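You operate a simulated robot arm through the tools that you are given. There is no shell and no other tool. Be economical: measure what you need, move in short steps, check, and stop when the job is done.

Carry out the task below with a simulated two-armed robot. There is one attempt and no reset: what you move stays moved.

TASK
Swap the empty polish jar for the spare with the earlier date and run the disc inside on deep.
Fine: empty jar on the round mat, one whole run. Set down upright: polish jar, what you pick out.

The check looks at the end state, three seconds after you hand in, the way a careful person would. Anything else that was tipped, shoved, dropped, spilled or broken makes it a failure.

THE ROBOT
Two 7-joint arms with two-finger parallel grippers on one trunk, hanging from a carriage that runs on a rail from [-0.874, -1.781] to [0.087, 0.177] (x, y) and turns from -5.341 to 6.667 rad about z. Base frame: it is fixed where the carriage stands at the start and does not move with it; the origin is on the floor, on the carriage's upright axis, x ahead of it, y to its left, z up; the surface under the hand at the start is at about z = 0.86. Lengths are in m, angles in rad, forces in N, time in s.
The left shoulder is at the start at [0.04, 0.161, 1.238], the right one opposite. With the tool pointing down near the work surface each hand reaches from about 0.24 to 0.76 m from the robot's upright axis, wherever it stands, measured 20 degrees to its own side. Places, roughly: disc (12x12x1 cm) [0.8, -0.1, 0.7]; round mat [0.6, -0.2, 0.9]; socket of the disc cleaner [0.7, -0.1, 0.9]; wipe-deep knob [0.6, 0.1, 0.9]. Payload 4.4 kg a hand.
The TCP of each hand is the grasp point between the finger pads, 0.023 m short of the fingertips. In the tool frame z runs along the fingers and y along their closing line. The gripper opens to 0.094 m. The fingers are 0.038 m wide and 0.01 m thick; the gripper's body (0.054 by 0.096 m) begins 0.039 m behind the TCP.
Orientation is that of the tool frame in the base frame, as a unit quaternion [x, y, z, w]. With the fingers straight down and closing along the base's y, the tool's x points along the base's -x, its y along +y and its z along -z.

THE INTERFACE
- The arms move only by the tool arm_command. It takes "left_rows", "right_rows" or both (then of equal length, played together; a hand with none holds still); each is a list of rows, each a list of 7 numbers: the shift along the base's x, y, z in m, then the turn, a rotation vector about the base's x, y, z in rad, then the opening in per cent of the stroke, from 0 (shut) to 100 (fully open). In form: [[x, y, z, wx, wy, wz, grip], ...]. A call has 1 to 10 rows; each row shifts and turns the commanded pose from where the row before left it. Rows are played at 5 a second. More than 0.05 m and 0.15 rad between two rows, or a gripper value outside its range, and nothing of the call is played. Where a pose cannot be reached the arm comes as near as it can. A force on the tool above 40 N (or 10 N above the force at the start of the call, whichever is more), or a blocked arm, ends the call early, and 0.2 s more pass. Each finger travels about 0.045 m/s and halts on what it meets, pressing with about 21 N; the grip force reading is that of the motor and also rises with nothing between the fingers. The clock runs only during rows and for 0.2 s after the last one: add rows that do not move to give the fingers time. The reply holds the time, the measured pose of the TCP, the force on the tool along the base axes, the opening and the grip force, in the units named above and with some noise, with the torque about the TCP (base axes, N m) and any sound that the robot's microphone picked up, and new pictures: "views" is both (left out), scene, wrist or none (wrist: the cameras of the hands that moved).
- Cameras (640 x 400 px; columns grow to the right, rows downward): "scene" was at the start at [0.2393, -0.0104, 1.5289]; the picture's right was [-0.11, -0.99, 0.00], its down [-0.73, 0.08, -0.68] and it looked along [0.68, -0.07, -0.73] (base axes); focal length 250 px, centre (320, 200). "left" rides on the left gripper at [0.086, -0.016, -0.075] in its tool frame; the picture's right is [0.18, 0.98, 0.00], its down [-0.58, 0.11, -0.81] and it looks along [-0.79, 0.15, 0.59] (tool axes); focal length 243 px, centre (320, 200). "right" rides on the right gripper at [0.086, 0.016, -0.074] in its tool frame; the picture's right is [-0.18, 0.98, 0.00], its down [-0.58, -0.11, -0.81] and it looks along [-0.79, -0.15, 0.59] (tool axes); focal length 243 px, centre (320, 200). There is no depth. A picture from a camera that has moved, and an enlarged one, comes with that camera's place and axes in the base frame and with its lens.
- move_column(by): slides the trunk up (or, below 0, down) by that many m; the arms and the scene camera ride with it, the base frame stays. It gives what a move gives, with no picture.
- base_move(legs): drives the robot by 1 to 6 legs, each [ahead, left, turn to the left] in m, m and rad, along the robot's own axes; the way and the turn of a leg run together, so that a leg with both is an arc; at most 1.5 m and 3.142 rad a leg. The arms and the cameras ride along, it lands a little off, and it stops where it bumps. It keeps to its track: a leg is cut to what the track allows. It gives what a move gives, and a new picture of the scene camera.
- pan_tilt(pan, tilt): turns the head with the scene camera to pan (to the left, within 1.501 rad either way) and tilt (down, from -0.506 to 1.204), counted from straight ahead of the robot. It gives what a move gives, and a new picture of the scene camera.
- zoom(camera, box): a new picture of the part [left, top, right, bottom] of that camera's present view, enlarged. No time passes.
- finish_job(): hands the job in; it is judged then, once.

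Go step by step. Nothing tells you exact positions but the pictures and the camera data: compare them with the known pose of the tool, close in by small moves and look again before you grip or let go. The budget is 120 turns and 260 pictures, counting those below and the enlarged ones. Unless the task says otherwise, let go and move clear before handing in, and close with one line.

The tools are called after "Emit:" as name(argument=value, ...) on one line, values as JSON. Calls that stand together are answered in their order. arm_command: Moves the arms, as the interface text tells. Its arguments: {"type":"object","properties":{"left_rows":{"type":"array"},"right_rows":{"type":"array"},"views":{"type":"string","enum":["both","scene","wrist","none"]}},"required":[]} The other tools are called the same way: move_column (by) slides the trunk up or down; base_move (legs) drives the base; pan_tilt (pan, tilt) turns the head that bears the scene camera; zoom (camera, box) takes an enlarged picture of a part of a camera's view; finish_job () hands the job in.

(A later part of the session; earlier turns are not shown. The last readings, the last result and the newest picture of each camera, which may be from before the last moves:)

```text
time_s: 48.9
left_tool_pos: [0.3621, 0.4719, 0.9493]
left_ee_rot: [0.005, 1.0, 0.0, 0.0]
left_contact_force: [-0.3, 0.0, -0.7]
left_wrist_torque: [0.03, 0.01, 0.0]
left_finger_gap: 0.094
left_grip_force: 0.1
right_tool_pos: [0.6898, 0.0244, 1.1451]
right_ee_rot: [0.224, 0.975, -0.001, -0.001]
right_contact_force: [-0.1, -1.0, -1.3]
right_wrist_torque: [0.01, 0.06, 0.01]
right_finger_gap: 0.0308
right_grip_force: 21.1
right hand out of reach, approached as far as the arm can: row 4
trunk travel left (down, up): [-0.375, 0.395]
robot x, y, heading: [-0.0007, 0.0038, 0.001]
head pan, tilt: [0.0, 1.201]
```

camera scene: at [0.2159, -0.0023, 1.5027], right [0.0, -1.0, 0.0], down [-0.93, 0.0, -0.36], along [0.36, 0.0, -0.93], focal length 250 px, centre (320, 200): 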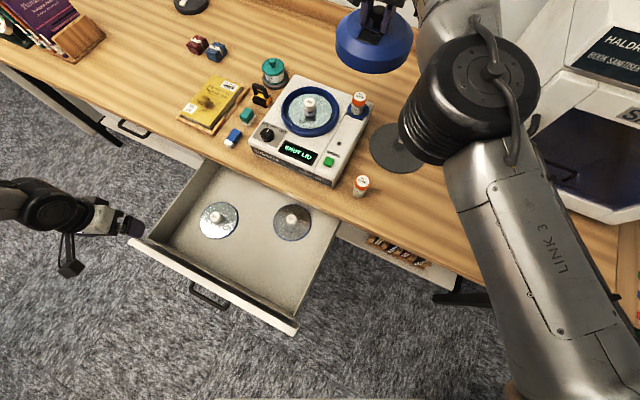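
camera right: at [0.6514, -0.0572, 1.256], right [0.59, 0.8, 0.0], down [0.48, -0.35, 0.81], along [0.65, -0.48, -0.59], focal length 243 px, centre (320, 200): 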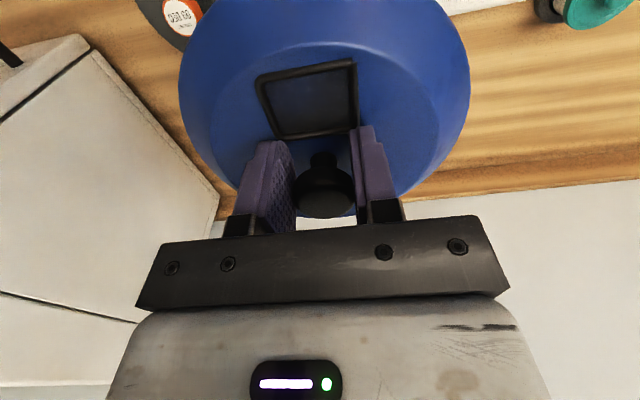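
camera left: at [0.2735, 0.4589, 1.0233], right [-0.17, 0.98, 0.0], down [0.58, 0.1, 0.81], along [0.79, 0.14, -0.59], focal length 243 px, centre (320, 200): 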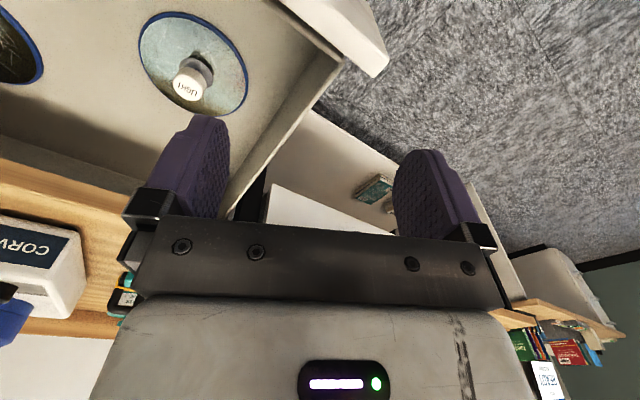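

I'm nearly over the seat and will align and lower partway.

Emit:
arm_command(right_rows=[[-0.003, 0.0075, -0.03, 0, 0, 0, 0], [0, 0, -0.035, 0, 0, 0, 0], [0, 0, 0, 0, 0, 0, 0]])

```text
time_s: 49.6
left_tool_pos: [0.3623, 0.4732, 0.9499]
left_ee_rot: [0.005, 1.0, -0.001, -0.001]
left_contact_force: [0.2, -1.2, -0.3]
left_wrist_torque: [-0.01, 0.03, -0.02]
left_finger_gap: 0.094
left_grip_force: 0.0
right_tool_pos: [0.6871, 0.0314, 1.0778]
right_ee_rot: [0.223, 0.975, 0.0, 0.0]
right_contact_force: [-0.2, 0.4, -0.7]
right_wrist_torque: [0.0, 0.04, -0.03]
right_finger_gap: 0.0308
right_grip_force: 20.6
trunk travel left (down, up): [-0.375, 0.395]
robot x, y, heading: [0.0001, -0.0013, 0.002]
head pan, tilt: [0.0, 1.201]
camera scene: at [0.2161, -0.0018, 1.5028], right [0.0, -1.0, 0.0], down [-0.93, 0.0, -0.36], along [0.36, 0.0, -0.93], focal length 250 px, centre (320, 200)
camera right: at [0.6167, 0.0855, 1.1511], right [0.59, 0.8, 0.0], down [0.48, -0.35, 0.81], along [0.65, -0.48, -0.59], focal length 243 px, centre (320, 200)
```

scene: 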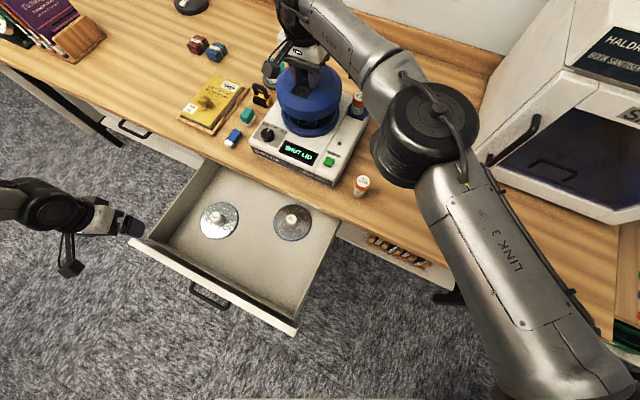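
right: 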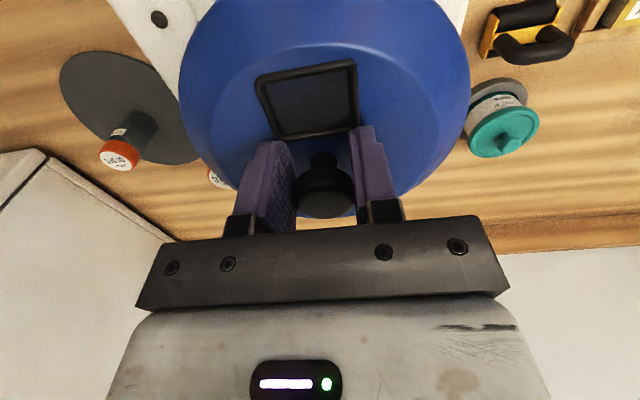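

The lid hovers directly over its rim. I'll lower it to its seat height.

Emit:
arm_command(right_rows=[[0, 0.0005, -0.02, 0, 0, 0, 0], [0, 0, -0.02, 0, 0, 0, 0], [0, 0, -0.01, 0, 0, 0, 0], [0, 0, -0.004, 0, 0, 0, 0], [0, 0, 0, 0, 0, 0, 0]])

```text
time_s: 50.9
left_tool_pos: [0.3608, 0.4718, 0.9491]
left_ee_rot: [0.005, 1.0, 0.001, -0.001]
left_contact_force: [0.2, -0.2, -0.1]
left_wrist_torque: [-0.02, -0.01, -0.01]
left_finger_gap: 0.0939
left_grip_force: 0.0
right_tool_pos: [0.6874, 0.0335, 1.0243]
right_ee_rot: [0.223, 0.975, 0.0, 0.0]
right_contact_force: [0.3, -0.5, -1.9]
right_wrist_torque: [0.03, 0.02, -0.01]
right_finger_gap: 0.0307
right_grip_force: 21.6
trunk travel left (down, up): [-0.375, 0.395]
robot x, y, heading: [-0.0011, -0.0019, 0.003]
head pan, tilt: [0.0, 1.201]
camera scene: at [0.216, -0.0018, 1.5027], right [0.0, -1.0, 0.0], down [-0.93, 0.0, -0.36], along [0.36, 0.0, -0.93], focal length 250 px, centre (320, 200)
camera right: at [0.6173, 0.0863, 1.0968], right [0.59, 0.8, 0.0], down [0.48, -0.35, 0.81], along [0.65, -0.48, -0.59], focal length 243 px, centre (320, 200)
```

scene: 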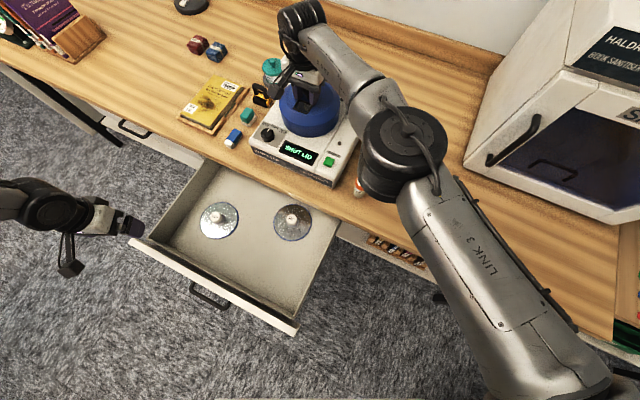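
right: 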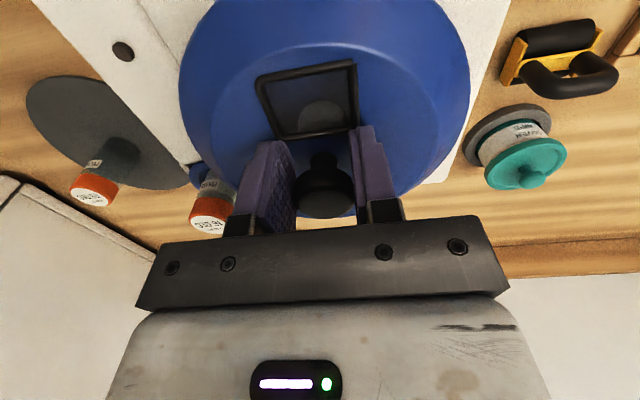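

It isn't seated yet, so I'll press down gently in small steps.

Emit:
arm_command(right_rows=[[0, 0, -0.002, 0, 0, 0, 0], [0, 0, -0.002, 0, 0, 0, 0], [0, 0, 0, 0, 0, 0, 0]], views="scene")

```text
time_s: 51.6
left_tool_pos: [0.3611, 0.4715, 0.9493]
left_ee_rot: [0.006, 1.0, 0.0, 0.0]
left_contact_force: [0.1, -0.6, 0.4]
left_wrist_torque: [0.01, 0.0, 0.01]
left_finger_gap: 0.0939
left_grip_force: 0.1
right_tool_pos: [0.6879, 0.0307, 1.022]
right_ee_rot: [0.223, 0.975, 0.0, 0.001]
right_contact_force: [-12.5, -4.9, 25.7]
right_wrist_torque: [-0.24, -0.19, -0.11]
right_finger_gap: 0.0312
right_grip_force: 21.2
trunk travel left (down, up): [-0.375, 0.395]
robot x, y, heading: [0.0006, -0.0016, -0.0]
head pan, tilt: [0.0, 1.201]
heard: snap
camera scene: at [0.2162, -0.0024, 1.5031], right [0.0, -1.0, 0.0], down [-0.93, 0.0, -0.36], along [0.36, 0.0, -0.93], focal length 250 px, centre (320, 200)
```

scene: 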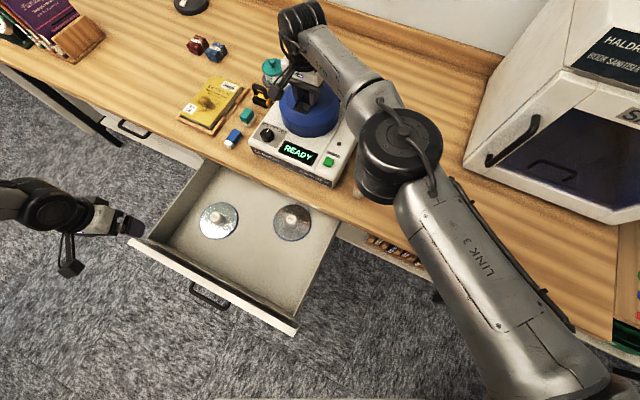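

It snapped shut and the display reads READY. I'll release the knob without lifting it and retreat upward.

Emit:
arm_command(right_rows=[[0, 0, 0.0005, 0, 0, 0, 30], [0, 0, 0, 0, 0, 0, 65], [0, 0, 0, 0, 0, 0, 65], [0, 0, 0, 0, 0, 0, 65], [0, 0, 0.03, 0, 0, 0, 65], [0, 0, 0.04, 0, 0, 0, 65], [-0.02, -0.04, 0.02, 0, 0, 0, 65], [-0.02, -0.04, 0, 0, 0, 0, 65], [-0.02, -0.04, 0, 0, 0, 0, 65], [-0.02, -0.04, 0, 0, 0, 0, 65]])

```text
time_s: 52.2
left_tool_pos: [0.3626, 0.4712, 0.9471]
left_ee_rot: [0.007, 1.0, 0.0, 0.001]
left_contact_force: [0.5, 1.0, -0.1]
left_wrist_torque: [-0.03, -0.01, 0.01]
left_finger_gap: 0.0942
left_grip_force: 0.1
right_tool_pos: [0.6889, 0.0292, 1.0216]
right_ee_rot: [0.225, 0.974, -0.002, 0.001]
right_contact_force: [-2.9, -7.7, 10.2]
right_wrist_torque: [0.18, 0.11, 0.16]
right_finger_gap: 0.0581
right_grip_force: 0.1
trunk travel left (down, up): [-0.375, 0.395]
robot x, y, heading: [-0.003, 0.001, -0.001]
head pan, tilt: [0.0, 1.201]
stopped in row 2 (right hand): the force on the tool passed its limit at 46 N (the readings are from after the stop); the commanded pose is now the measured one
camera scene: at [0.216, -0.0028, 1.5023], right [0.0, -1.0, 0.0], down [-0.93, 0.0, -0.36], along [0.36, 0.0, -0.93], focal length 250 px, centre (320, 200)
camera right: at [0.6184, 0.0829, 1.0944], right [0.6, 0.8, 0.0], down [0.48, -0.35, 0.81], along [0.65, -0.48, -0.59], focal length 243 px, centre (320, 200)
```

scene: 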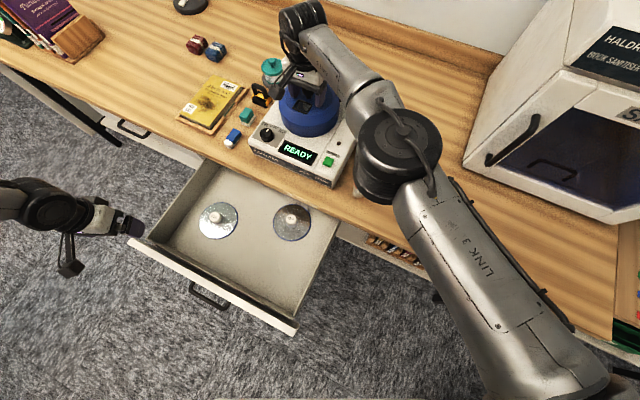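
right: 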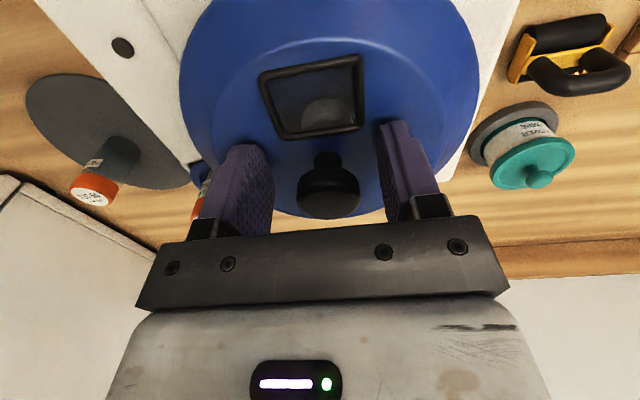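

The fingers are open and the display still says READY. A fingertip probably brushed the lid surface. I'll rise straight up now.

Emit:
arm_command(right_rows=[[0, 0, 0.02, 0, 0, 0, 62], [0, 0, 0.04, 0, 0, 0, 62], [0, 0, 0.03, 0, 0, 0, 62], [-0.02, -0.04, 0.01, 0, 0, 0, 62], [-0.02, -0.04, 0, 0, 0, 0, 62], [-0.02, -0.04, 0, 0, 0, 0, 62]])

Emit:
zoom(camera="scene", box=[240, 70, 400, 190])

```text
time_s: 53.6
left_tool_pos: [0.3614, 0.4714, 0.9476]
left_ee_rot: [0.006, 1.0, -0.001, 0.0]
left_contact_force: [-0.6, 0.1, 0.2]
left_wrist_torque: [0.02, 0.0, -0.06]
left_finger_gap: 0.0941
left_grip_force: 0.1
right_tool_pos: [0.6264, -0.0904, 1.1211]
right_ee_rot: [0.224, 0.975, -0.001, 0.0]
right_contact_force: [0.3, -0.2, 0.3]
right_wrist_torque: [0.01, -0.02, -0.02]
right_finger_gap: 0.0581
right_grip_force: 0.0
trunk travel left (down, up): [-0.375, 0.395]
robot x, y, heading: [0.0013, -0.0013, -0.007]
head pan, tilt: [0.0, 1.201]
camera scene: at [0.2156, -0.0031, 1.5027], right [0.0, -1.0, 0.0], down [-0.93, 0.0, -0.36], along [0.36, 0.0, -0.93], focal length 250 px, centre (320, 200)
camera right: at [0.5573, -0.0364, 1.1943], right [0.6, 0.8, 0.0], down [0.48, -0.35, 0.81], along [0.65, -0.48, -0.59], focal length 243 px, centre (320, 200)
```

scene: 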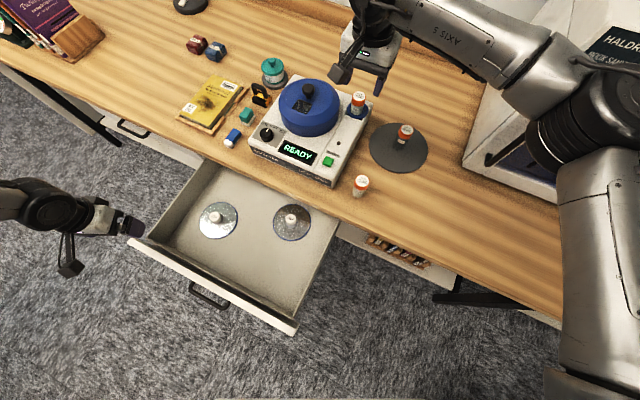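
right: 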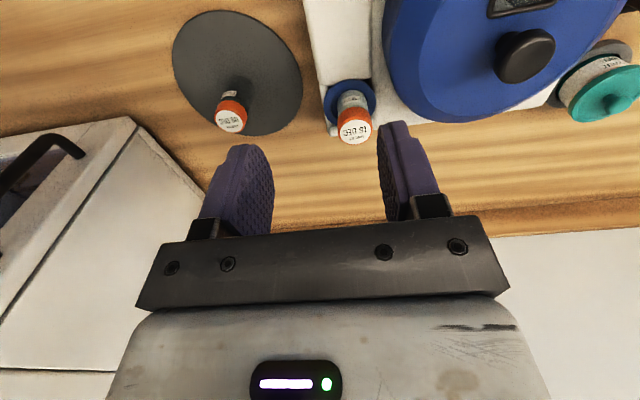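

```text
3.33 times, centred on (320, 130) of scene
camera zoom: at [0.2156, -0.0031, 1.5027], right [0.0, -1.0, 0.0], down [-0.93, 0.0, -0.36], along [0.36, 0.0, -0.93], focal length 832 px, centre (320, 433)
```

zoom: 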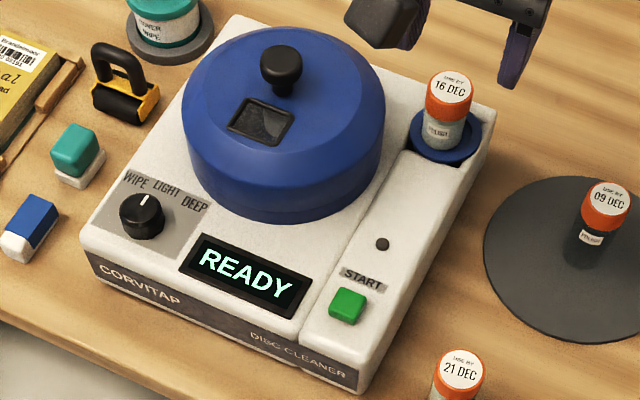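

The lid is shut and READY shows. Next is the mode knob, so I'll zoom in on its pointer and labels.

Emit:
zoom(camera="scene", box=[255, 108, 311, 143])

```text
11.43 times, centred on (283, 126) of scene
camera zoom: at [0.2156, -0.0031, 1.5027], right [0.0, -1.0, 0.0], down [-0.93, 0.0, -0.36], along [0.36, 0.0, -0.93], focal length 2853 px, centre (743, 1051)
```

zoom: 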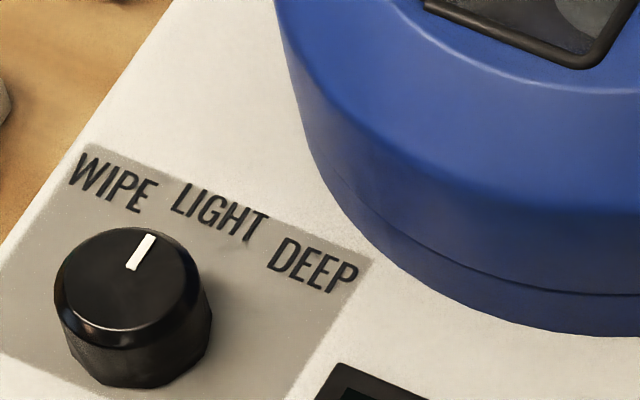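

The pointer is on LIGHT, and DEEP needs about 45° clockwise. I'll withdraw the right hand and bring the left hand up and over toward the knob at about [0.625, 0.141], turning the wrist as it goes.

Emit:
arm_command(left_rows=[[0, 0, 0.045, 0, 0, -0.065, 60], [0, 0, 0.045, 0, 0, -0.065, 60], [0, 0, 0.04, 0, 0, -0.065, 60], [0.028, -0.038, 0, 0, 0, -0.065, 60], [0.028, -0.038, 0, 0, 0, -0.065, 60], [0.028, -0.038, 0, 0, 0, -0.065, 60], [0.028, -0.038, 0, 0, 0, -0.065, 60], [0.028, -0.038, 0, 0, 0, -0.065, 60], [0.028, -0.038, 0, 0, 0, -0.065, 60], [0.028, -0.038, 0, 0, 0, -0.065, 60]], right_rows=[[0, -0.03, 0.03, 0, 0, 0, 60], [-0.02, -0.04, 0.02, 0, 0, 0, 60], [-0.02, -0.04, 0.02, 0, 0, 0, 60], [-0.02, -0.04, 0.02, 0, 0, 0, 60], [-0.02, -0.03, 0, 0, 0, 0, 60], [-0.02, -0.02, 0, 0, 0, 0, 60], [0, 0, 0, 0, 0, 0, 60], [0, 0, 0, 0, 0, 0, 60], [0, 0, 0, 0, 0, 0, 60], [0, 0, 0, 0, 0, 0, 60]])

```text
time_s: 55.9
left_tool_pos: [0.5592, 0.2049, 1.0779]
left_ee_rot: [0.325, 0.946, -0.001, 0.0]
left_contact_force: [-0.2, -0.8, 0.9]
left_wrist_torque: [0.01, -0.05, 0.01]
left_finger_gap: 0.0566
left_grip_force: 0.0
right_tool_pos: [0.5268, -0.2885, 1.2104]
right_ee_rot: [0.224, 0.975, -0.002, 0.0]
right_contact_force: [0.0, -0.5, -0.6]
right_wrist_torque: [0.03, -0.01, 0.01]
right_finger_gap: 0.0564
right_grip_force: 0.1
trunk travel left (down, up): [-0.375, 0.395]
robot x, y, heading: [0.0011, -0.001, 0.002]
head pan, tilt: [0.0, 1.201]
camera scene: at [0.216, -0.0024, 1.5028], right [0.0, -1.0, 0.0], down [-0.93, 0.0, -0.36], along [0.36, 0.0, -0.93], focal length 250 px, centre (320, 200)
camera right: at [0.4576, -0.2352, 1.284], right [0.59, 0.8, 0.0], down [0.48, -0.35, 0.81], along [0.65, -0.48, -0.59], focal length 243 px, centre (320, 200)
camera left: at [0.4788, 0.2469, 1.1528], right [0.46, 0.89, 0.0], down [0.53, -0.27, 0.81], along [0.72, -0.37, -0.59], focal length 243 px, centre (320, 200)
```

scene: 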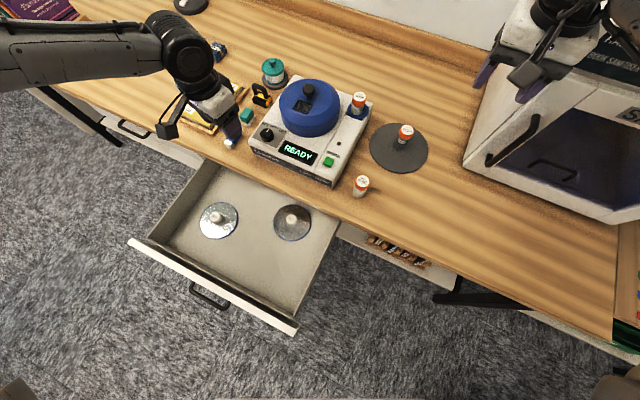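
right: 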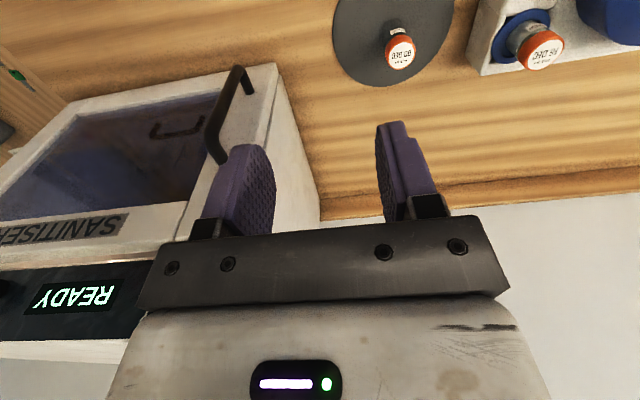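
left: 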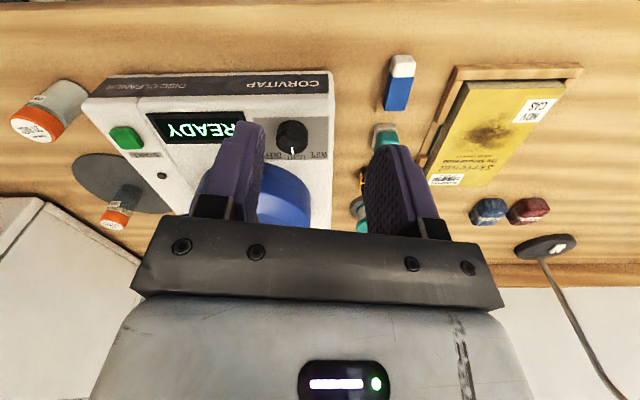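

The knob top triangulates to [0.621, 0.139, 0.944]. I'll hover above it and test the full wrist turn there first.

Emit:
arm_command(left_rows=[[0.0205, -0.022, -0.018, 0, 0, 0, 55], [0.0205, -0.022, -0.018, 0, 0, 0, 55], [0.0205, -0.022, -0.02, 0, 0, 0, 55], [0, 0, 0, 0, 0, -0.13, 55], [0, 0, 0, 0, 0, -0.13, 55], [0, 0, 0, 0, 0, -0.13, 55], [0, 0, 0, 0, 0, -0.13, 55], [0, 0, 0, 0, 0, -0.13, 55], [0, 0, 0, 0, 0, -0.13, 55], [0, 0, 0, 0, 0, -0.13, 55]], views="both")

```text
time_s: 58.0
left_tool_pos: [0.5603, 0.2008, 1.0687]
left_ee_rot: [0.708, 0.706, 0.0, 0.0]
left_contact_force: [-0.1, -1.0, -0.3]
left_wrist_torque: [-0.02, 0.0, -0.01]
left_finger_gap: 0.0516
left_grip_force: 0.0
left hand out of reach, approached as far as the arm can: row 1, 2, 3
right_tool_pos: [0.5283, -0.2887, 1.2106]
right_ee_rot: [0.223, 0.975, -0.001, 0.001]
right_contact_force: [0.7, 0.2, -0.1]
right_wrist_torque: [0.01, -0.02, -0.01]
right_finger_gap: 0.0565
right_grip_force: 0.0
trunk travel left (down, up): [-0.375, 0.395]
robot x, y, heading: [-0.0002, -0.0008, -0.003]
head pan, tilt: [0.0, 1.201]
camera scene: at [0.216, -0.002, 1.5028], right [0.0, -1.0, 0.0], down [-0.93, 0.0, -0.36], along [0.36, 0.0, -0.93], focal length 250 px, centre (320, 200)
camera left: at [0.5432, 0.29, 1.143], right [0.98, 0.18, 0.0], down [0.11, -0.58, 0.81], along [0.15, -0.79, -0.59], focal length 243 px, centre (320, 200)
```

scene: 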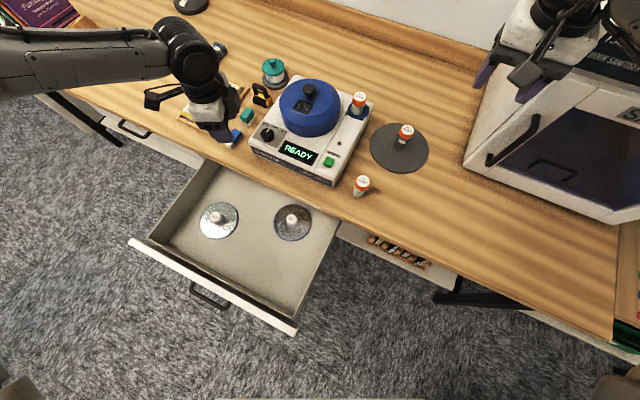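
left: 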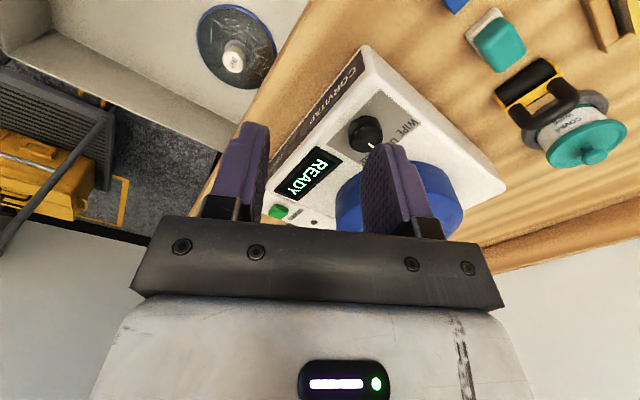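

The hand couldn't translate with this arm posture, though the wrist turn itself works. I'll turn back to neutral yaw, go a bit higher and try translating again.

Emit:
arm_command(left_rows=[[0, 0, 0.02, 0, 0, 0.15, 55], [0, 0, 0.02, 0, 0, 0.15, 55], [0, 0, 0.02, 0, 0, 0.15, 55], [0, 0, 0, 0, 0, 0.15, 55], [0, 0, 0, 0, 0, 0.15, 55], [0, 0, 0, 0, 0, 0.15, 55], [0, 0, 0, 0, 0, 0.15, 55], [0.02, -0.02, 0, 0, 0, 0.15, 55], [0.02, -0.02, 0, 0, 0, 0.15, 55], [0.02, -0.02, 0, 0, 0, 0.15, 55]], views="scene")

```text
time_s: 60.2
left_tool_pos: [0.5758, 0.1893, 1.1391]
left_ee_rot: [0.034, 0.999, 0.0, 0.001]
left_contact_force: [0.6, 0.0, -0.8]
left_wrist_torque: [0.0, 0.02, -0.01]
left_finger_gap: 0.0516
left_grip_force: 0.0
left hand out of reach, approached as far as the arm can: row 8, 9, 10
right_tool_pos: [0.527, -0.2884, 1.2101]
right_ee_rot: [0.224, 0.975, 0.0, 0.0]
right_contact_force: [-0.4, -0.2, -0.1]
right_wrist_torque: [0.01, 0.02, -0.03]
right_finger_gap: 0.0563
right_grip_force: 0.0
trunk travel left (down, up): [-0.375, 0.395]
robot x, y, heading: [0.0016, 0.001, 0.002]
head pan, tilt: [0.0, 1.201]
camera scene: at [0.216, -0.002, 1.5028], right [0.0, -1.0, 0.0], down [-0.93, 0.0, -0.36], along [0.36, 0.0, -0.93], focal length 250 px, centre (320, 200)
```

scene: 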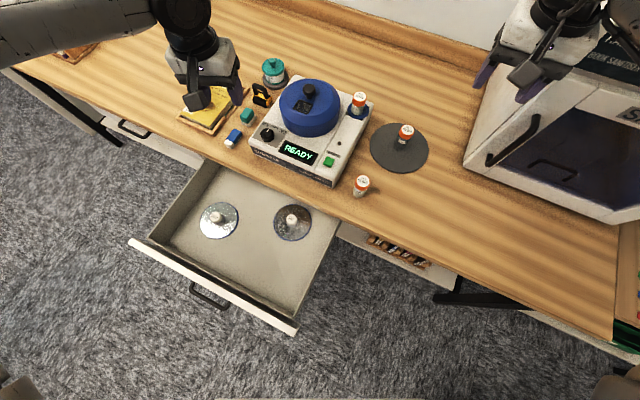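

The left arm can't reach inward there. Turning the robot about 17° to the right should put the knob in the left arm's comfortable sector. Both hands are high enough to clear everything.

Emit:
base_move(legs=[[0, 0, -0.3]])

```text
time_s: 61.6
left_tool_pos: [0.6047, 0.0104, 1.1398]
left_ee_rot: [0.184, 0.983, -0.002, 0.001]
left_contact_force: [0.4, 0.1, 0.1]
left_wrist_torque: [-0.01, 0.03, 0.03]
left_finger_gap: 0.0518
left_grip_force: 0.0
right_tool_pos: [0.4196, -0.4301, 1.2108]
right_ee_rot: [0.366, 0.931, -0.002, -0.001]
right_contact_force: [1.2, 0.4, -0.3]
right_wrist_torque: [0.01, 0.0, 0.01]
right_finger_gap: 0.0565
right_grip_force: 0.1
trunk travel left (down, up): [-0.375, 0.395]
robot x, y, heading: [-0.0011, 0.0021, -0.295]
head pan, tilt: [0.0, 1.201]
camera scene: at [0.2063, -0.0656, 1.5027], right [-0.29, -0.96, 0.0], down [-0.89, 0.27, -0.36], along [0.35, -0.11, -0.93], focal length 250 px, centre (320, 200)
```

scene: 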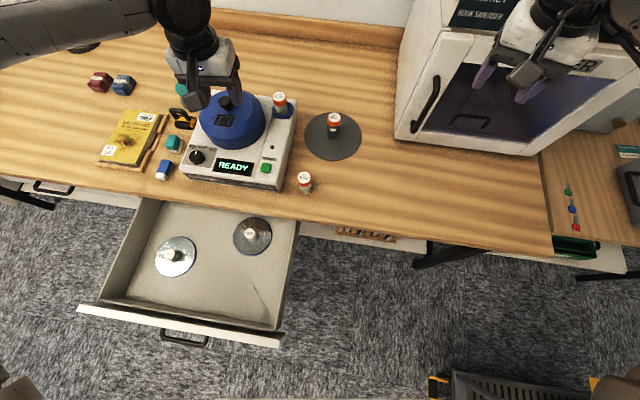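

Now the knob is inside the left arm's sector. I'll move over it and turn to the starting yaw.

Emit:
arm_command(left_rows=[[0.0055, 0.043, 0, 0, 0, -0.07, 55], [0.0055, 0.043, 0, 0, 0, -0.07, 55], [0.0053, 0.0426, 0, 0, 0, -0.07, 55], [0, 0, -0.04, 0, 0, -0.07, 55], [0, 0, -0.04, 0, 0, 0, 55], [0, 0, -0.03, 0, 0, 0, 55]])

```text
time_s: 63.0
left_tool_pos: [0.622, 0.1381, 1.0296]
left_ee_rot: [0.32, 0.948, -0.001, 0.001]
left_contact_force: [0.5, 0.2, 0.4]
left_wrist_torque: [0.03, 0.06, 0.0]
left_finger_gap: 0.0518
left_grip_force: 0.1
right_tool_pos: [0.4204, -0.4314, 1.211]
right_ee_rot: [0.366, 0.931, -0.001, -0.001]
right_contact_force: [-0.1, -0.5, 0.1]
right_wrist_torque: [-0.02, 0.04, -0.04]
right_finger_gap: 0.0563
right_grip_force: 0.0
trunk travel left (down, up): [-0.375, 0.395]
robot x, y, heading: [-0.0006, -0.0008, -0.301]
head pan, tilt: [0.0, 1.201]
camera scene: at [0.2063, -0.0656, 1.5028], right [-0.29, -0.96, 0.0], down [-0.89, 0.27, -0.36], along [0.35, -0.11, -0.93], focal length 250 px, centre (320, 200)
camera left: at [0.5412, 0.1797, 1.1039], right [0.45, 0.89, 0.0], down [0.53, -0.26, 0.81], along [0.72, -0.36, -0.59], focal length 243 px, centre (320, 200)
```

scene: 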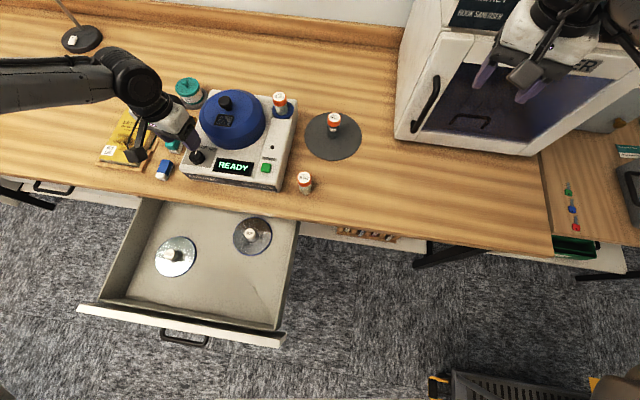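
left: 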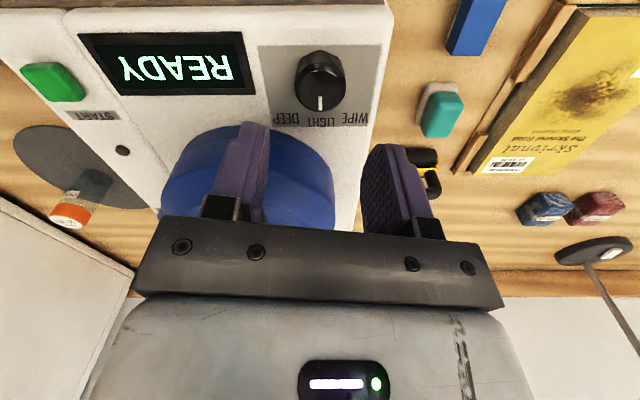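

The knob is centred beneath the fingers. I'll descend so the fingertips surround the knob's upper part.

Emit:
arm_command(left_rows=[[-0.001, 0.001, -0.03, 0, 0, 0, 55], [0, 0, -0.03, 0, 0, 0, 55], [0, 0, -0.018, 0, 0, 0, 55], [0, 0, 0, 0, 0, 0, 55]])

```text
time_s: 63.9
left_tool_pos: [0.6217, 0.1406, 0.9588]
left_ee_rot: [0.32, 0.947, 0.0, 0.0]
left_contact_force: [-4.7, 2.3, 10.8]
left_wrist_torque: [0.18, 0.23, -0.23]
left_finger_gap: 0.0517
left_grip_force: 0.1
right_tool_pos: [0.4203, -0.4307, 1.2115]
right_ee_rot: [0.366, 0.931, -0.001, 0.0]
right_contact_force: [-0.6, 0.9, -1.0]
right_wrist_torque: [-0.02, 0.01, 0.02]
right_finger_gap: 0.0562
right_grip_force: 0.0
trunk travel left (down, up): [-0.375, 0.395]
robot x, y, heading: [-0.0004, 0.0004, -0.299]
head pan, tilt: [0.0, 1.201]
stopped in row 4 (left hand): the force on the tool passed its limit at 55 N (the readings are from after the stop); the commanded pose is now the measured one
camera scene: at [0.2066, -0.0649, 1.5029], right [-0.29, -0.96, 0.0], down [-0.89, 0.27, -0.36], along [0.35, -0.11, -0.93], focal length 250 px, centre (320, 200)
camera left: at [0.5413, 0.181, 1.0323], right [0.45, 0.89, 0.0], down [0.53, -0.26, 0.81], along [0.72, -0.36, -0.59], focal length 243 px, centre (320, 200)
```

scene: 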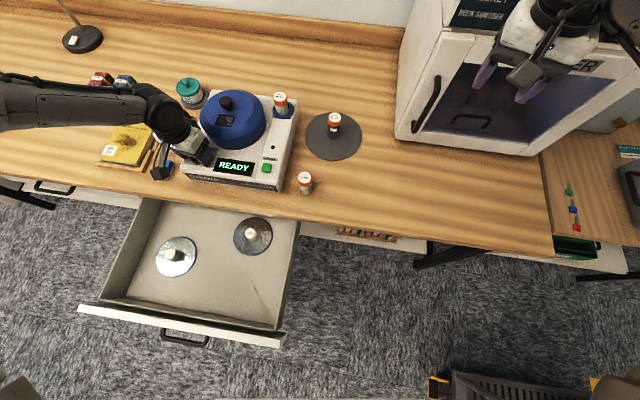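
left: 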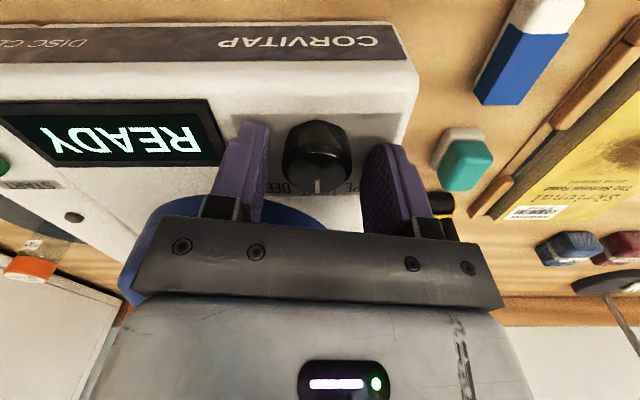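

The fingertips touched the panel at TCP 0.959, so they already straddle the knob. I'll rise 3 mm and close on it.

Emit:
arm_command(left_rows=[[0, 0, 0.003, 0, 0, 0, 55], [0, 0, 0, 0, 0, 0, 0], [0, 0, 0, 0, 0, 0, 0], [0, 0, 0, 0, 0, 0, 0], [0, 0, 0, 0, 0, 0, 0]], views="wrist")

```text
time_s: 65.1
left_tool_pos: [0.6204, 0.1391, 0.9591]
left_ee_rot: [0.319, 0.948, -0.001, 0.0]
left_contact_force: [2.2, -1.5, -3.5]
left_wrist_torque: [0.0, 0.01, 0.0]
left_finger_gap: 0.0332
left_grip_force: 44.9
right_tool_pos: [0.4208, -0.431, 1.2103]
right_ee_rot: [0.366, 0.93, -0.002, -0.001]
right_contact_force: [0.1, -0.6, 0.3]
right_wrist_torque: [0.04, 0.04, -0.01]
right_finger_gap: 0.0564
right_grip_force: 0.0
trunk travel left (down, up): [-0.375, 0.395]
robot x, y, heading: [0.0028, -0.0015, -0.299]
head pan, tilt: [0.0, 1.201]
camera left: at [0.5405, 0.1796, 1.0338], right [0.45, 0.89, 0.0], down [0.53, -0.26, 0.81], along [0.72, -0.36, -0.59], focal length 243 px, centre (320, 200)
```

left: 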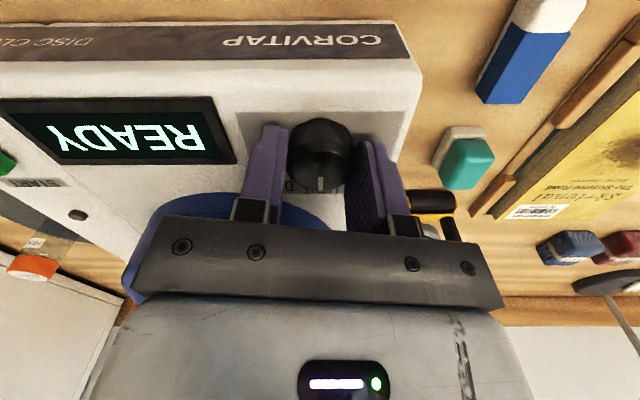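

The knob is held with a 33 mm gap. I'll turn it 45° clockwise.

Emit:
arm_command(left_rows=[[0, 0, 0, 0, 0, -0.131, 0], [0, 0, 0, 0, 0, -0.131, 0], [0, 0, 0, 0, 0, -0.131, 0], [0, 0, 0, 0, 0, -0.131, 0], [0, 0, 0, 0, 0, -0.131, 0], [0, 0, 0, 0, 0, -0.131, 0]], views="both")

```text
time_s: 66.5
left_tool_pos: [0.6196, 0.1394, 0.9593]
left_ee_rot: [0.659, 0.753, -0.002, 0.0]
left_contact_force: [-8.2, -6.1, 4.2]
left_wrist_torque: [0.47, 0.2, 0.49]
left_finger_gap: 0.0333
left_grip_force: 45.2
right_tool_pos: [0.4195, -0.4315, 1.2122]
right_ee_rot: [0.365, 0.931, -0.001, -0.001]
right_contact_force: [0.4, 0.0, -0.6]
right_wrist_torque: [0.01, 0.0, -0.03]
right_finger_gap: 0.0565
right_grip_force: 0.1
trunk travel left (down, up): [-0.375, 0.395]
robot x, y, heading: [-0.001, 0.0032, -0.297]
head pan, tilt: [0.0, 1.201]
camera scene: at [0.2057, -0.0659, 1.5027], right [-0.29, -0.96, 0.0], down [-0.89, 0.27, -0.36], along [0.35, -0.11, -0.93], focal length 250 px, centre (320, 200)
camera left: at [0.5906, 0.223, 1.0338], right [0.95, 0.31, 0.0], down [0.19, -0.56, 0.81], along [0.25, -0.77, -0.59], focal length 243 px, centre (320, 200)
```

scene: 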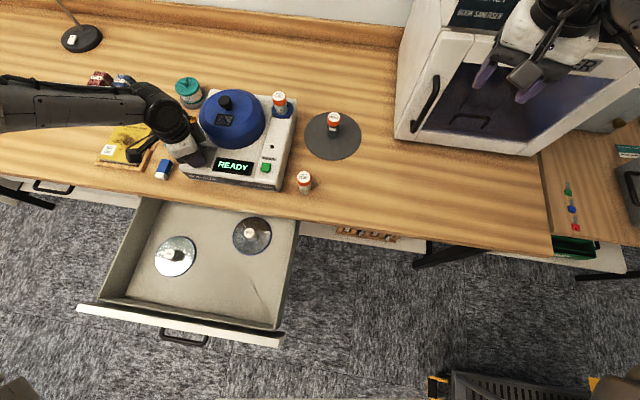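
left: 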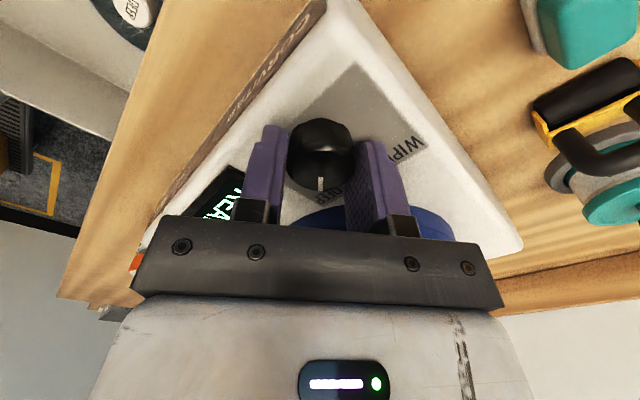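

The knob turned with the hand and its pointer looks to be at DEEP. I'll release, rise and check.

Emit:
arm_command(left_rows=[[0, 0, 0, 0, 0, 0, 30], [0, 0, 0, 0, 0, 0, 55], [0, 0, 0, 0, 0, 0, 55], [0, 0, 0.03, 0, 0, 0, 55], [0, 0, 0.03, 0, 0, 0.12, 55], [0, 0, 0.03, 0, 0, 0.12, 55], [-0.02, 0.03, 0.03, 0, 0, 0.12, 55], [-0.02, 0.04, 0, 0, 0, 0.12, 55], [-0.02, 0.04, 0, 0, 0, 0.12, 55], [0, 0, 0, 0, 0, 0.12, 55]], views="both")

Emit:
zoom(camera="scene", box=[175, 85, 303, 195])

```text
time_s: 68.7
left_tool_pos: [0.5616, 0.2488, 1.0802]
left_ee_rot: [0.349, 0.937, -0.001, 0.0]
left_contact_force: [0.4, 0.4, 0.0]
left_wrist_torque: [-0.02, -0.01, 0.0]
left_finger_gap: 0.0516
left_grip_force: 0.0
right_tool_pos: [0.4193, -0.4311, 1.2117]
right_ee_rot: [0.366, 0.931, -0.001, -0.001]
right_contact_force: [1.0, 0.3, 0.0]
right_wrist_torque: [-0.03, 0.0, -0.02]
right_finger_gap: 0.0566
right_grip_force: 0.0
trunk travel left (down, up): [-0.375, 0.395]
robot x, y, heading: [0.0004, 0.0017, -0.295]
head pan, tilt: [0.0, 1.201]
camera scene: at [0.2065, -0.0658, 1.5028], right [-0.29, -0.96, 0.0], down [-0.89, 0.27, -0.36], along [0.35, -0.11, -0.93], focal length 250 px, centre (320, 200)
camera left: at [0.4835, 0.2947, 1.1543], right [0.5, 0.86, 0.0], down [0.51, -0.3, 0.81], along [0.7, -0.41, -0.59], focal length 243 px, centre (320, 200)
```

scene: 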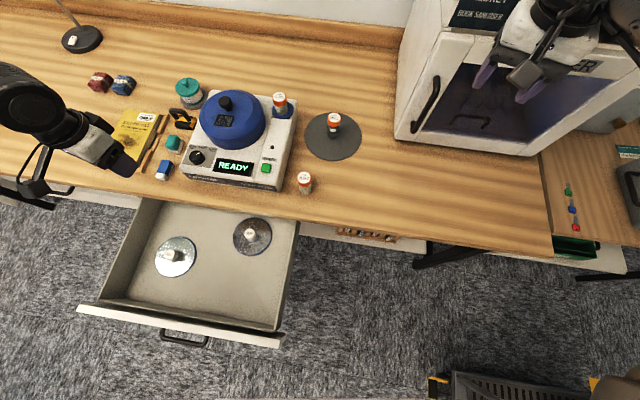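
left: 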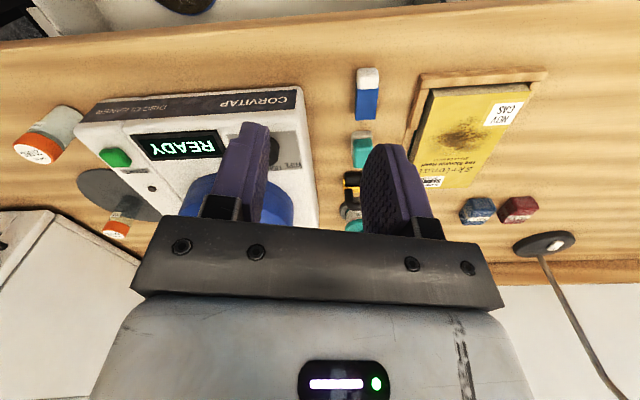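

```text
3.64 times, centred on (239, 140) of scene
camera zoom: at [0.2065, -0.0658, 1.5028], right [-0.29, -0.96, 0.0], down [-0.89, 0.27, -0.36], along [0.35, -0.11, -0.93], focal length 908 px, centre (614, 418)
```

zoom: 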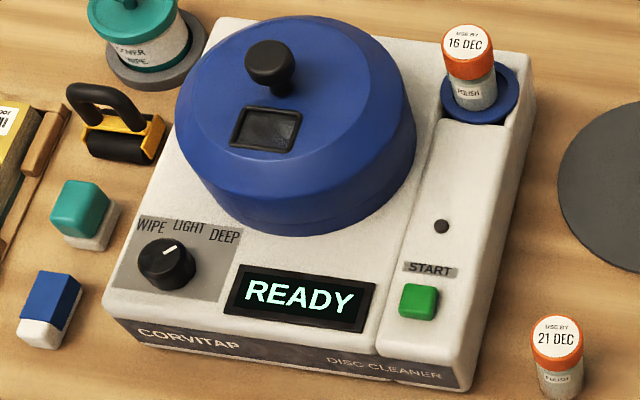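

Emit:
zoom(camera="scene", box=[184, 135, 248, 175])

```text
10.00 times, centred on (216, 155) of scene
camera zoom: at [0.2065, -0.0658, 1.5028], right [-0.29, -0.96, 0.0], down [-0.89, 0.27, -0.36], along [0.35, -0.11, -0.93], focal length 2497 px, centre (1360, 650)
```

zoom: 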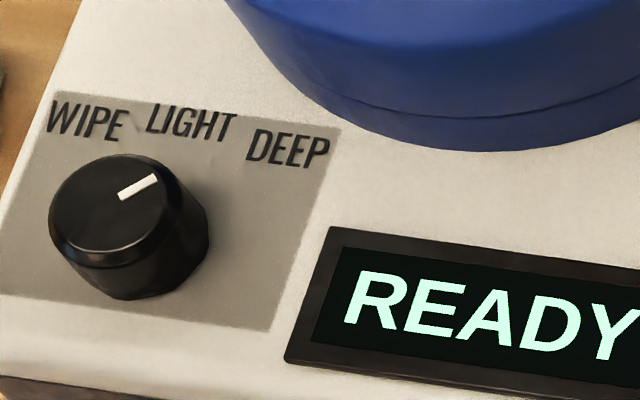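

The pointer is on DEEP. Next I'll bring the left hand, fingers closed, above the START button at about [0.537, -0.028, 0.95].

Emit:
arm_command(left_rows=[[-0.004, -0.046, 0, 0, 0, 0.05, 20], [-0.004, -0.046, 0, 0, 0, 0.05, 0], [-0.004, -0.046, 0, 0, 0, 0.05, 0], [-0.004, -0.046, 0, 0, 0, 0.05, 0], [-0.004, -0.046, 0, 0, 0, 0.05, 0], [-0.004, -0.047, -0.02, 0, 0, 0.05, 0], [0, 0, 0, 0, 0, 0, 0]], views="both")

```text
refused: row 6 steps farther than a row can; nothing moved
```

Emit:
arm_command(left_rows=[[-0.004, -0.046, 0, 0, 0, 0.05, 20], [-0.004, -0.046, 0, 0, 0, 0.05, 0], [-0.004, -0.046, 0, 0, 0, 0.05, 0], [-0.004, -0.046, 0, 0, 0, 0.05, 0], [-0.004, -0.046, 0, 0, 0, 0.05, 0], [-0.004, -0.047, 0, 0, 0, 0.05, 0], [0, 0, -0.02, 0, 0, 0, 0]], views="both")

```text
time_s: 70.3
left_tool_pos: [0.5291, 0.0017, 1.0712]
left_ee_rot: [0.207, 0.978, -0.001, 0.001]
left_contact_force: [-0.8, -0.3, 0.1]
left_wrist_torque: [-0.03, 0.02, 0.0]
left_finger_gap: 0.0
left_grip_force: 20.9
left hand out of reach, approached as far as the arm can: row 6, 7
right_tool_pos: [0.4187, -0.4307, 1.2105]
right_ee_rot: [0.365, 0.931, -0.002, -0.001]
right_contact_force: [0.2, 0.2, -0.1]
right_wrist_torque: [-0.03, 0.0, -0.01]
right_finger_gap: 0.0566
right_grip_force: 0.0
trunk travel left (down, up): [-0.375, 0.395]
robot x, y, heading: [-0.0013, -0.0011, -0.295]
head pan, tilt: [0.0, 1.201]
camera scene: at [0.2064, -0.0654, 1.5028], right [-0.29, -0.96, 0.0], down [-0.89, 0.27, -0.36], along [0.35, -0.11, -0.93], focal length 250 px, centre (320, 200)
camera left: at [0.4422, 0.0235, 1.145], right [0.23, 0.97, 0.0], down [0.57, -0.13, 0.81], along [0.79, -0.19, -0.59], focal length 243 px, centre (320, 200)
```

scene: 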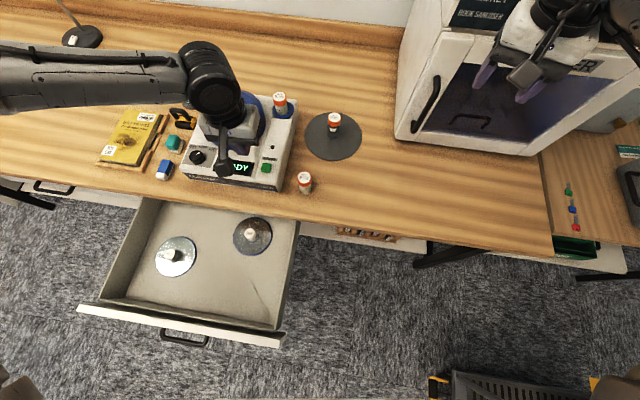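
left: 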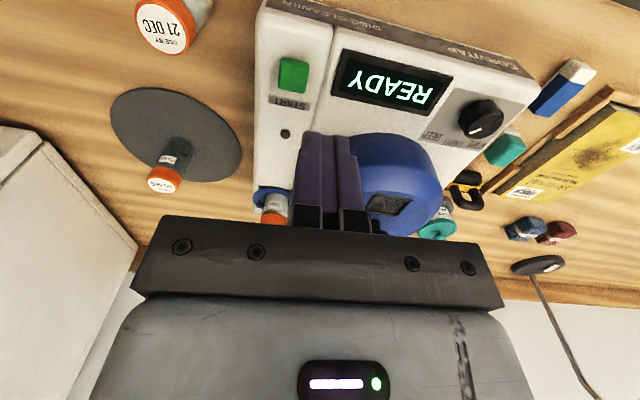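

The left arm can't quite reach inward to START, so I'll move it back out and bring the right hand in with closed fingers.

Emit:
arm_command(left_rows=[[0, 0.046, 0, 0, 0, 0, 0], [0, 0.046, 0, 0, 0, 0, 0], [0, 0.046, 0, 0, 0, 0, 0], [0, 0.046, 0, 0, 0, 0, 0], [0, 0.046, 0.01, 0, 0, 0, 0], [-0.02, 0.04, 0.01, 0, 0, 0, 0], [-0.02, 0.03, 0, 0, 0, 0, 0], [0, 0, 0, 0, 0, 0, 0], [0, 0, 0, 0, 0, 0, 0]], right_rows=[[0.007, 0.04, -0.012, 0, 0, 0.05, 0], [0.007, 0.04, -0.012, 0, 0, 0.05, 0], [0.007, 0.04, -0.012, 0, 0, 0.05, 0], [0.007, 0.04, -0.012, 0, 0, 0.05, 0], [0.007, 0.04, -0.012, 0, 0, 0.05, 0], [0.007, 0.04, -0.012, 0, 0, 0.05, 0], [0.007, 0.04, -0.012, 0, 0, 0.05, 0], [0.007, 0.04, -0.012, 0, 0, 0.05, 0], [0.007, 0.04, -0.012, 0, 0, 0.05, 0]], views="both")

```text
time_s: 72.3
left_tool_pos: [0.4899, 0.3036, 1.0905]
left_ee_rot: [0.206, 0.979, -0.001, 0.001]
left_contact_force: [-0.1, -0.2, 0.1]
left_wrist_torque: [-0.04, -0.01, 0.04]
left_finger_gap: 0.0
left_grip_force: 21.1
right_tool_pos: [0.4835, -0.0682, 1.1035]
right_ee_rot: [0.15, 0.989, 0.0, 0.0]
right_contact_force: [0.3, 0.4, 0.6]
right_wrist_torque: [-0.01, -0.01, -0.02]
right_finger_gap: 0.0
right_grip_force: 20.7
trunk travel left (down, up): [-0.375, 0.395]
robot x, y, heading: [0.002, 0.0007, -0.294]
head pan, tilt: [0.0, 1.201]
camera scene: at [0.2064, -0.0647, 1.5027], right [-0.29, -0.96, 0.0], down [-0.89, 0.27, -0.36], along [0.35, -0.11, -0.93], focal length 250 px, centre (320, 200)
camera right: at [0.4061, -0.0269, 1.1762], right [0.47, 0.88, 0.0], down [0.52, -0.27, 0.81], along [0.71, -0.38, -0.59], focal length 243 px, centre (320, 200)
camera left: at [0.4027, 0.3234, 1.1648], right [0.23, 0.97, 0.0], down [0.58, -0.13, 0.81], along [0.79, -0.19, -0.59], focal length 243 px, centre (320, 200)
```

scene: 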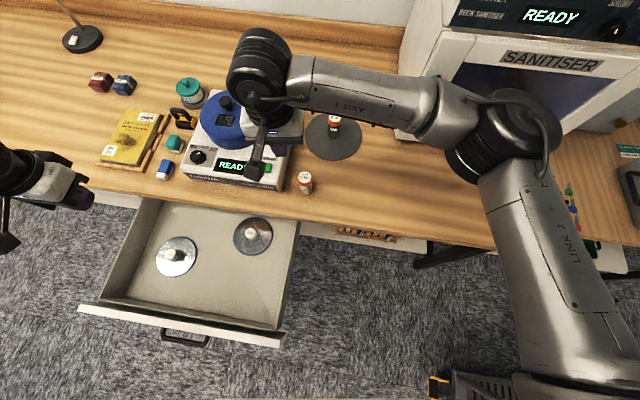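
right: 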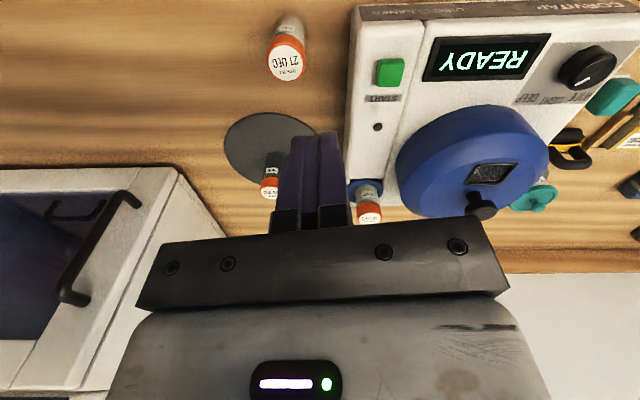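
left: 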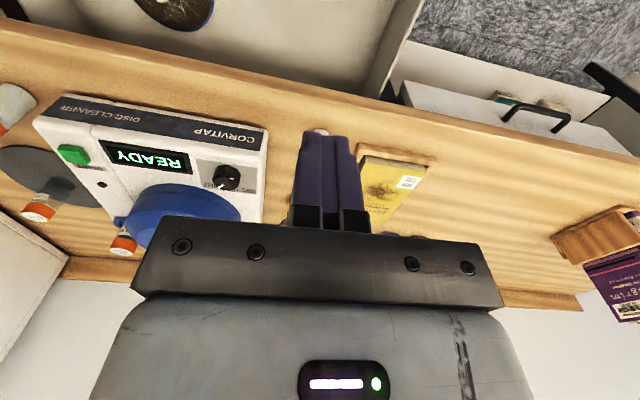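

The START button triangulates to [0.535, -0.023, 0.943]. I'll go above it and descend near it.

Emit:
arm_command(right_rows=[[0.017, 0.015, -0.015, 0, 0, 0, 0], [0.017, 0.015, -0.02, 0, 0, 0, 0], [0.0165, 0.015, -0.025, 0, 0, 0, 0], [0, 0, -0.03, 0, 0, 0, 0], [0, 0, -0.025, 0, 0, 0, 0], [0, 0, 0, 0, 0, 0, 0]], views="both")

```text
time_s: 73.7
left_tool_pos: [0.4901, 0.3004, 1.0909]
left_ee_rot: [0.206, 0.979, -0.002, 0.001]
left_contact_force: [-0.1, -0.6, 0.5]
left_wrist_torque: [-0.01, 0.03, 0.01]
left_finger_gap: 0.0001
left_grip_force: 20.9
right_tool_pos: [0.5341, -0.0263, 0.9884]
right_ee_rot: [0.149, 0.989, -0.002, -0.001]
right_contact_force: [-0.5, 0.0, -0.3]
right_wrist_torque: [-0.01, -0.01, -0.01]
right_finger_gap: 0.0001
right_grip_force: 20.9
trunk travel left (down, up): [-0.375, 0.395]
robot x, y, heading: [0.0031, -0.0006, -0.299]
head pan, tilt: [0.0, 1.201]
camera scene: at [0.2064, -0.0655, 1.5028], right [-0.29, -0.96, 0.0], down [-0.89, 0.27, -0.36], along [0.35, -0.11, -0.93], focal length 250 px, centre (320, 200)
camera right: at [0.4565, 0.0163, 1.0607], right [0.47, 0.88, 0.0], down [0.52, -0.27, 0.81], along [0.71, -0.38, -0.59], focal length 243 px, centre (320, 200)
```

scene: 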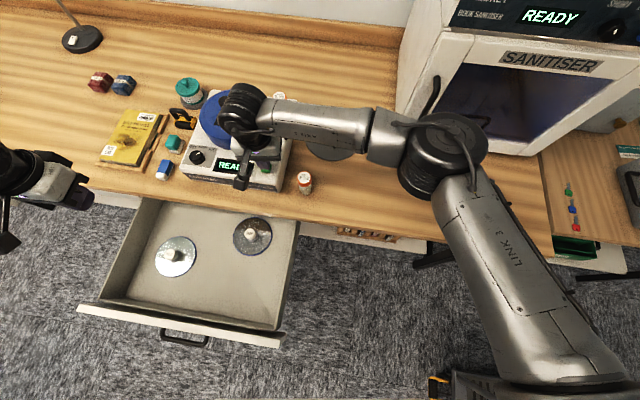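
right: 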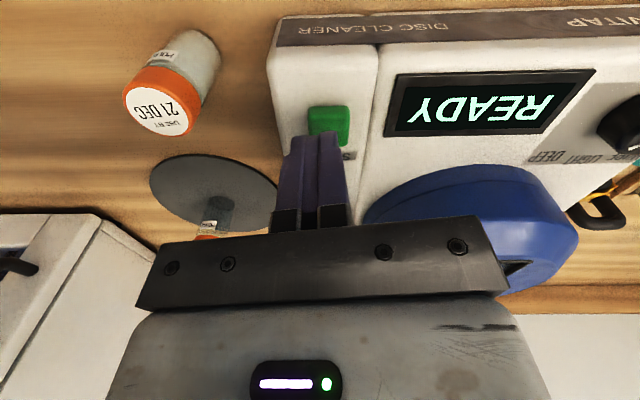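

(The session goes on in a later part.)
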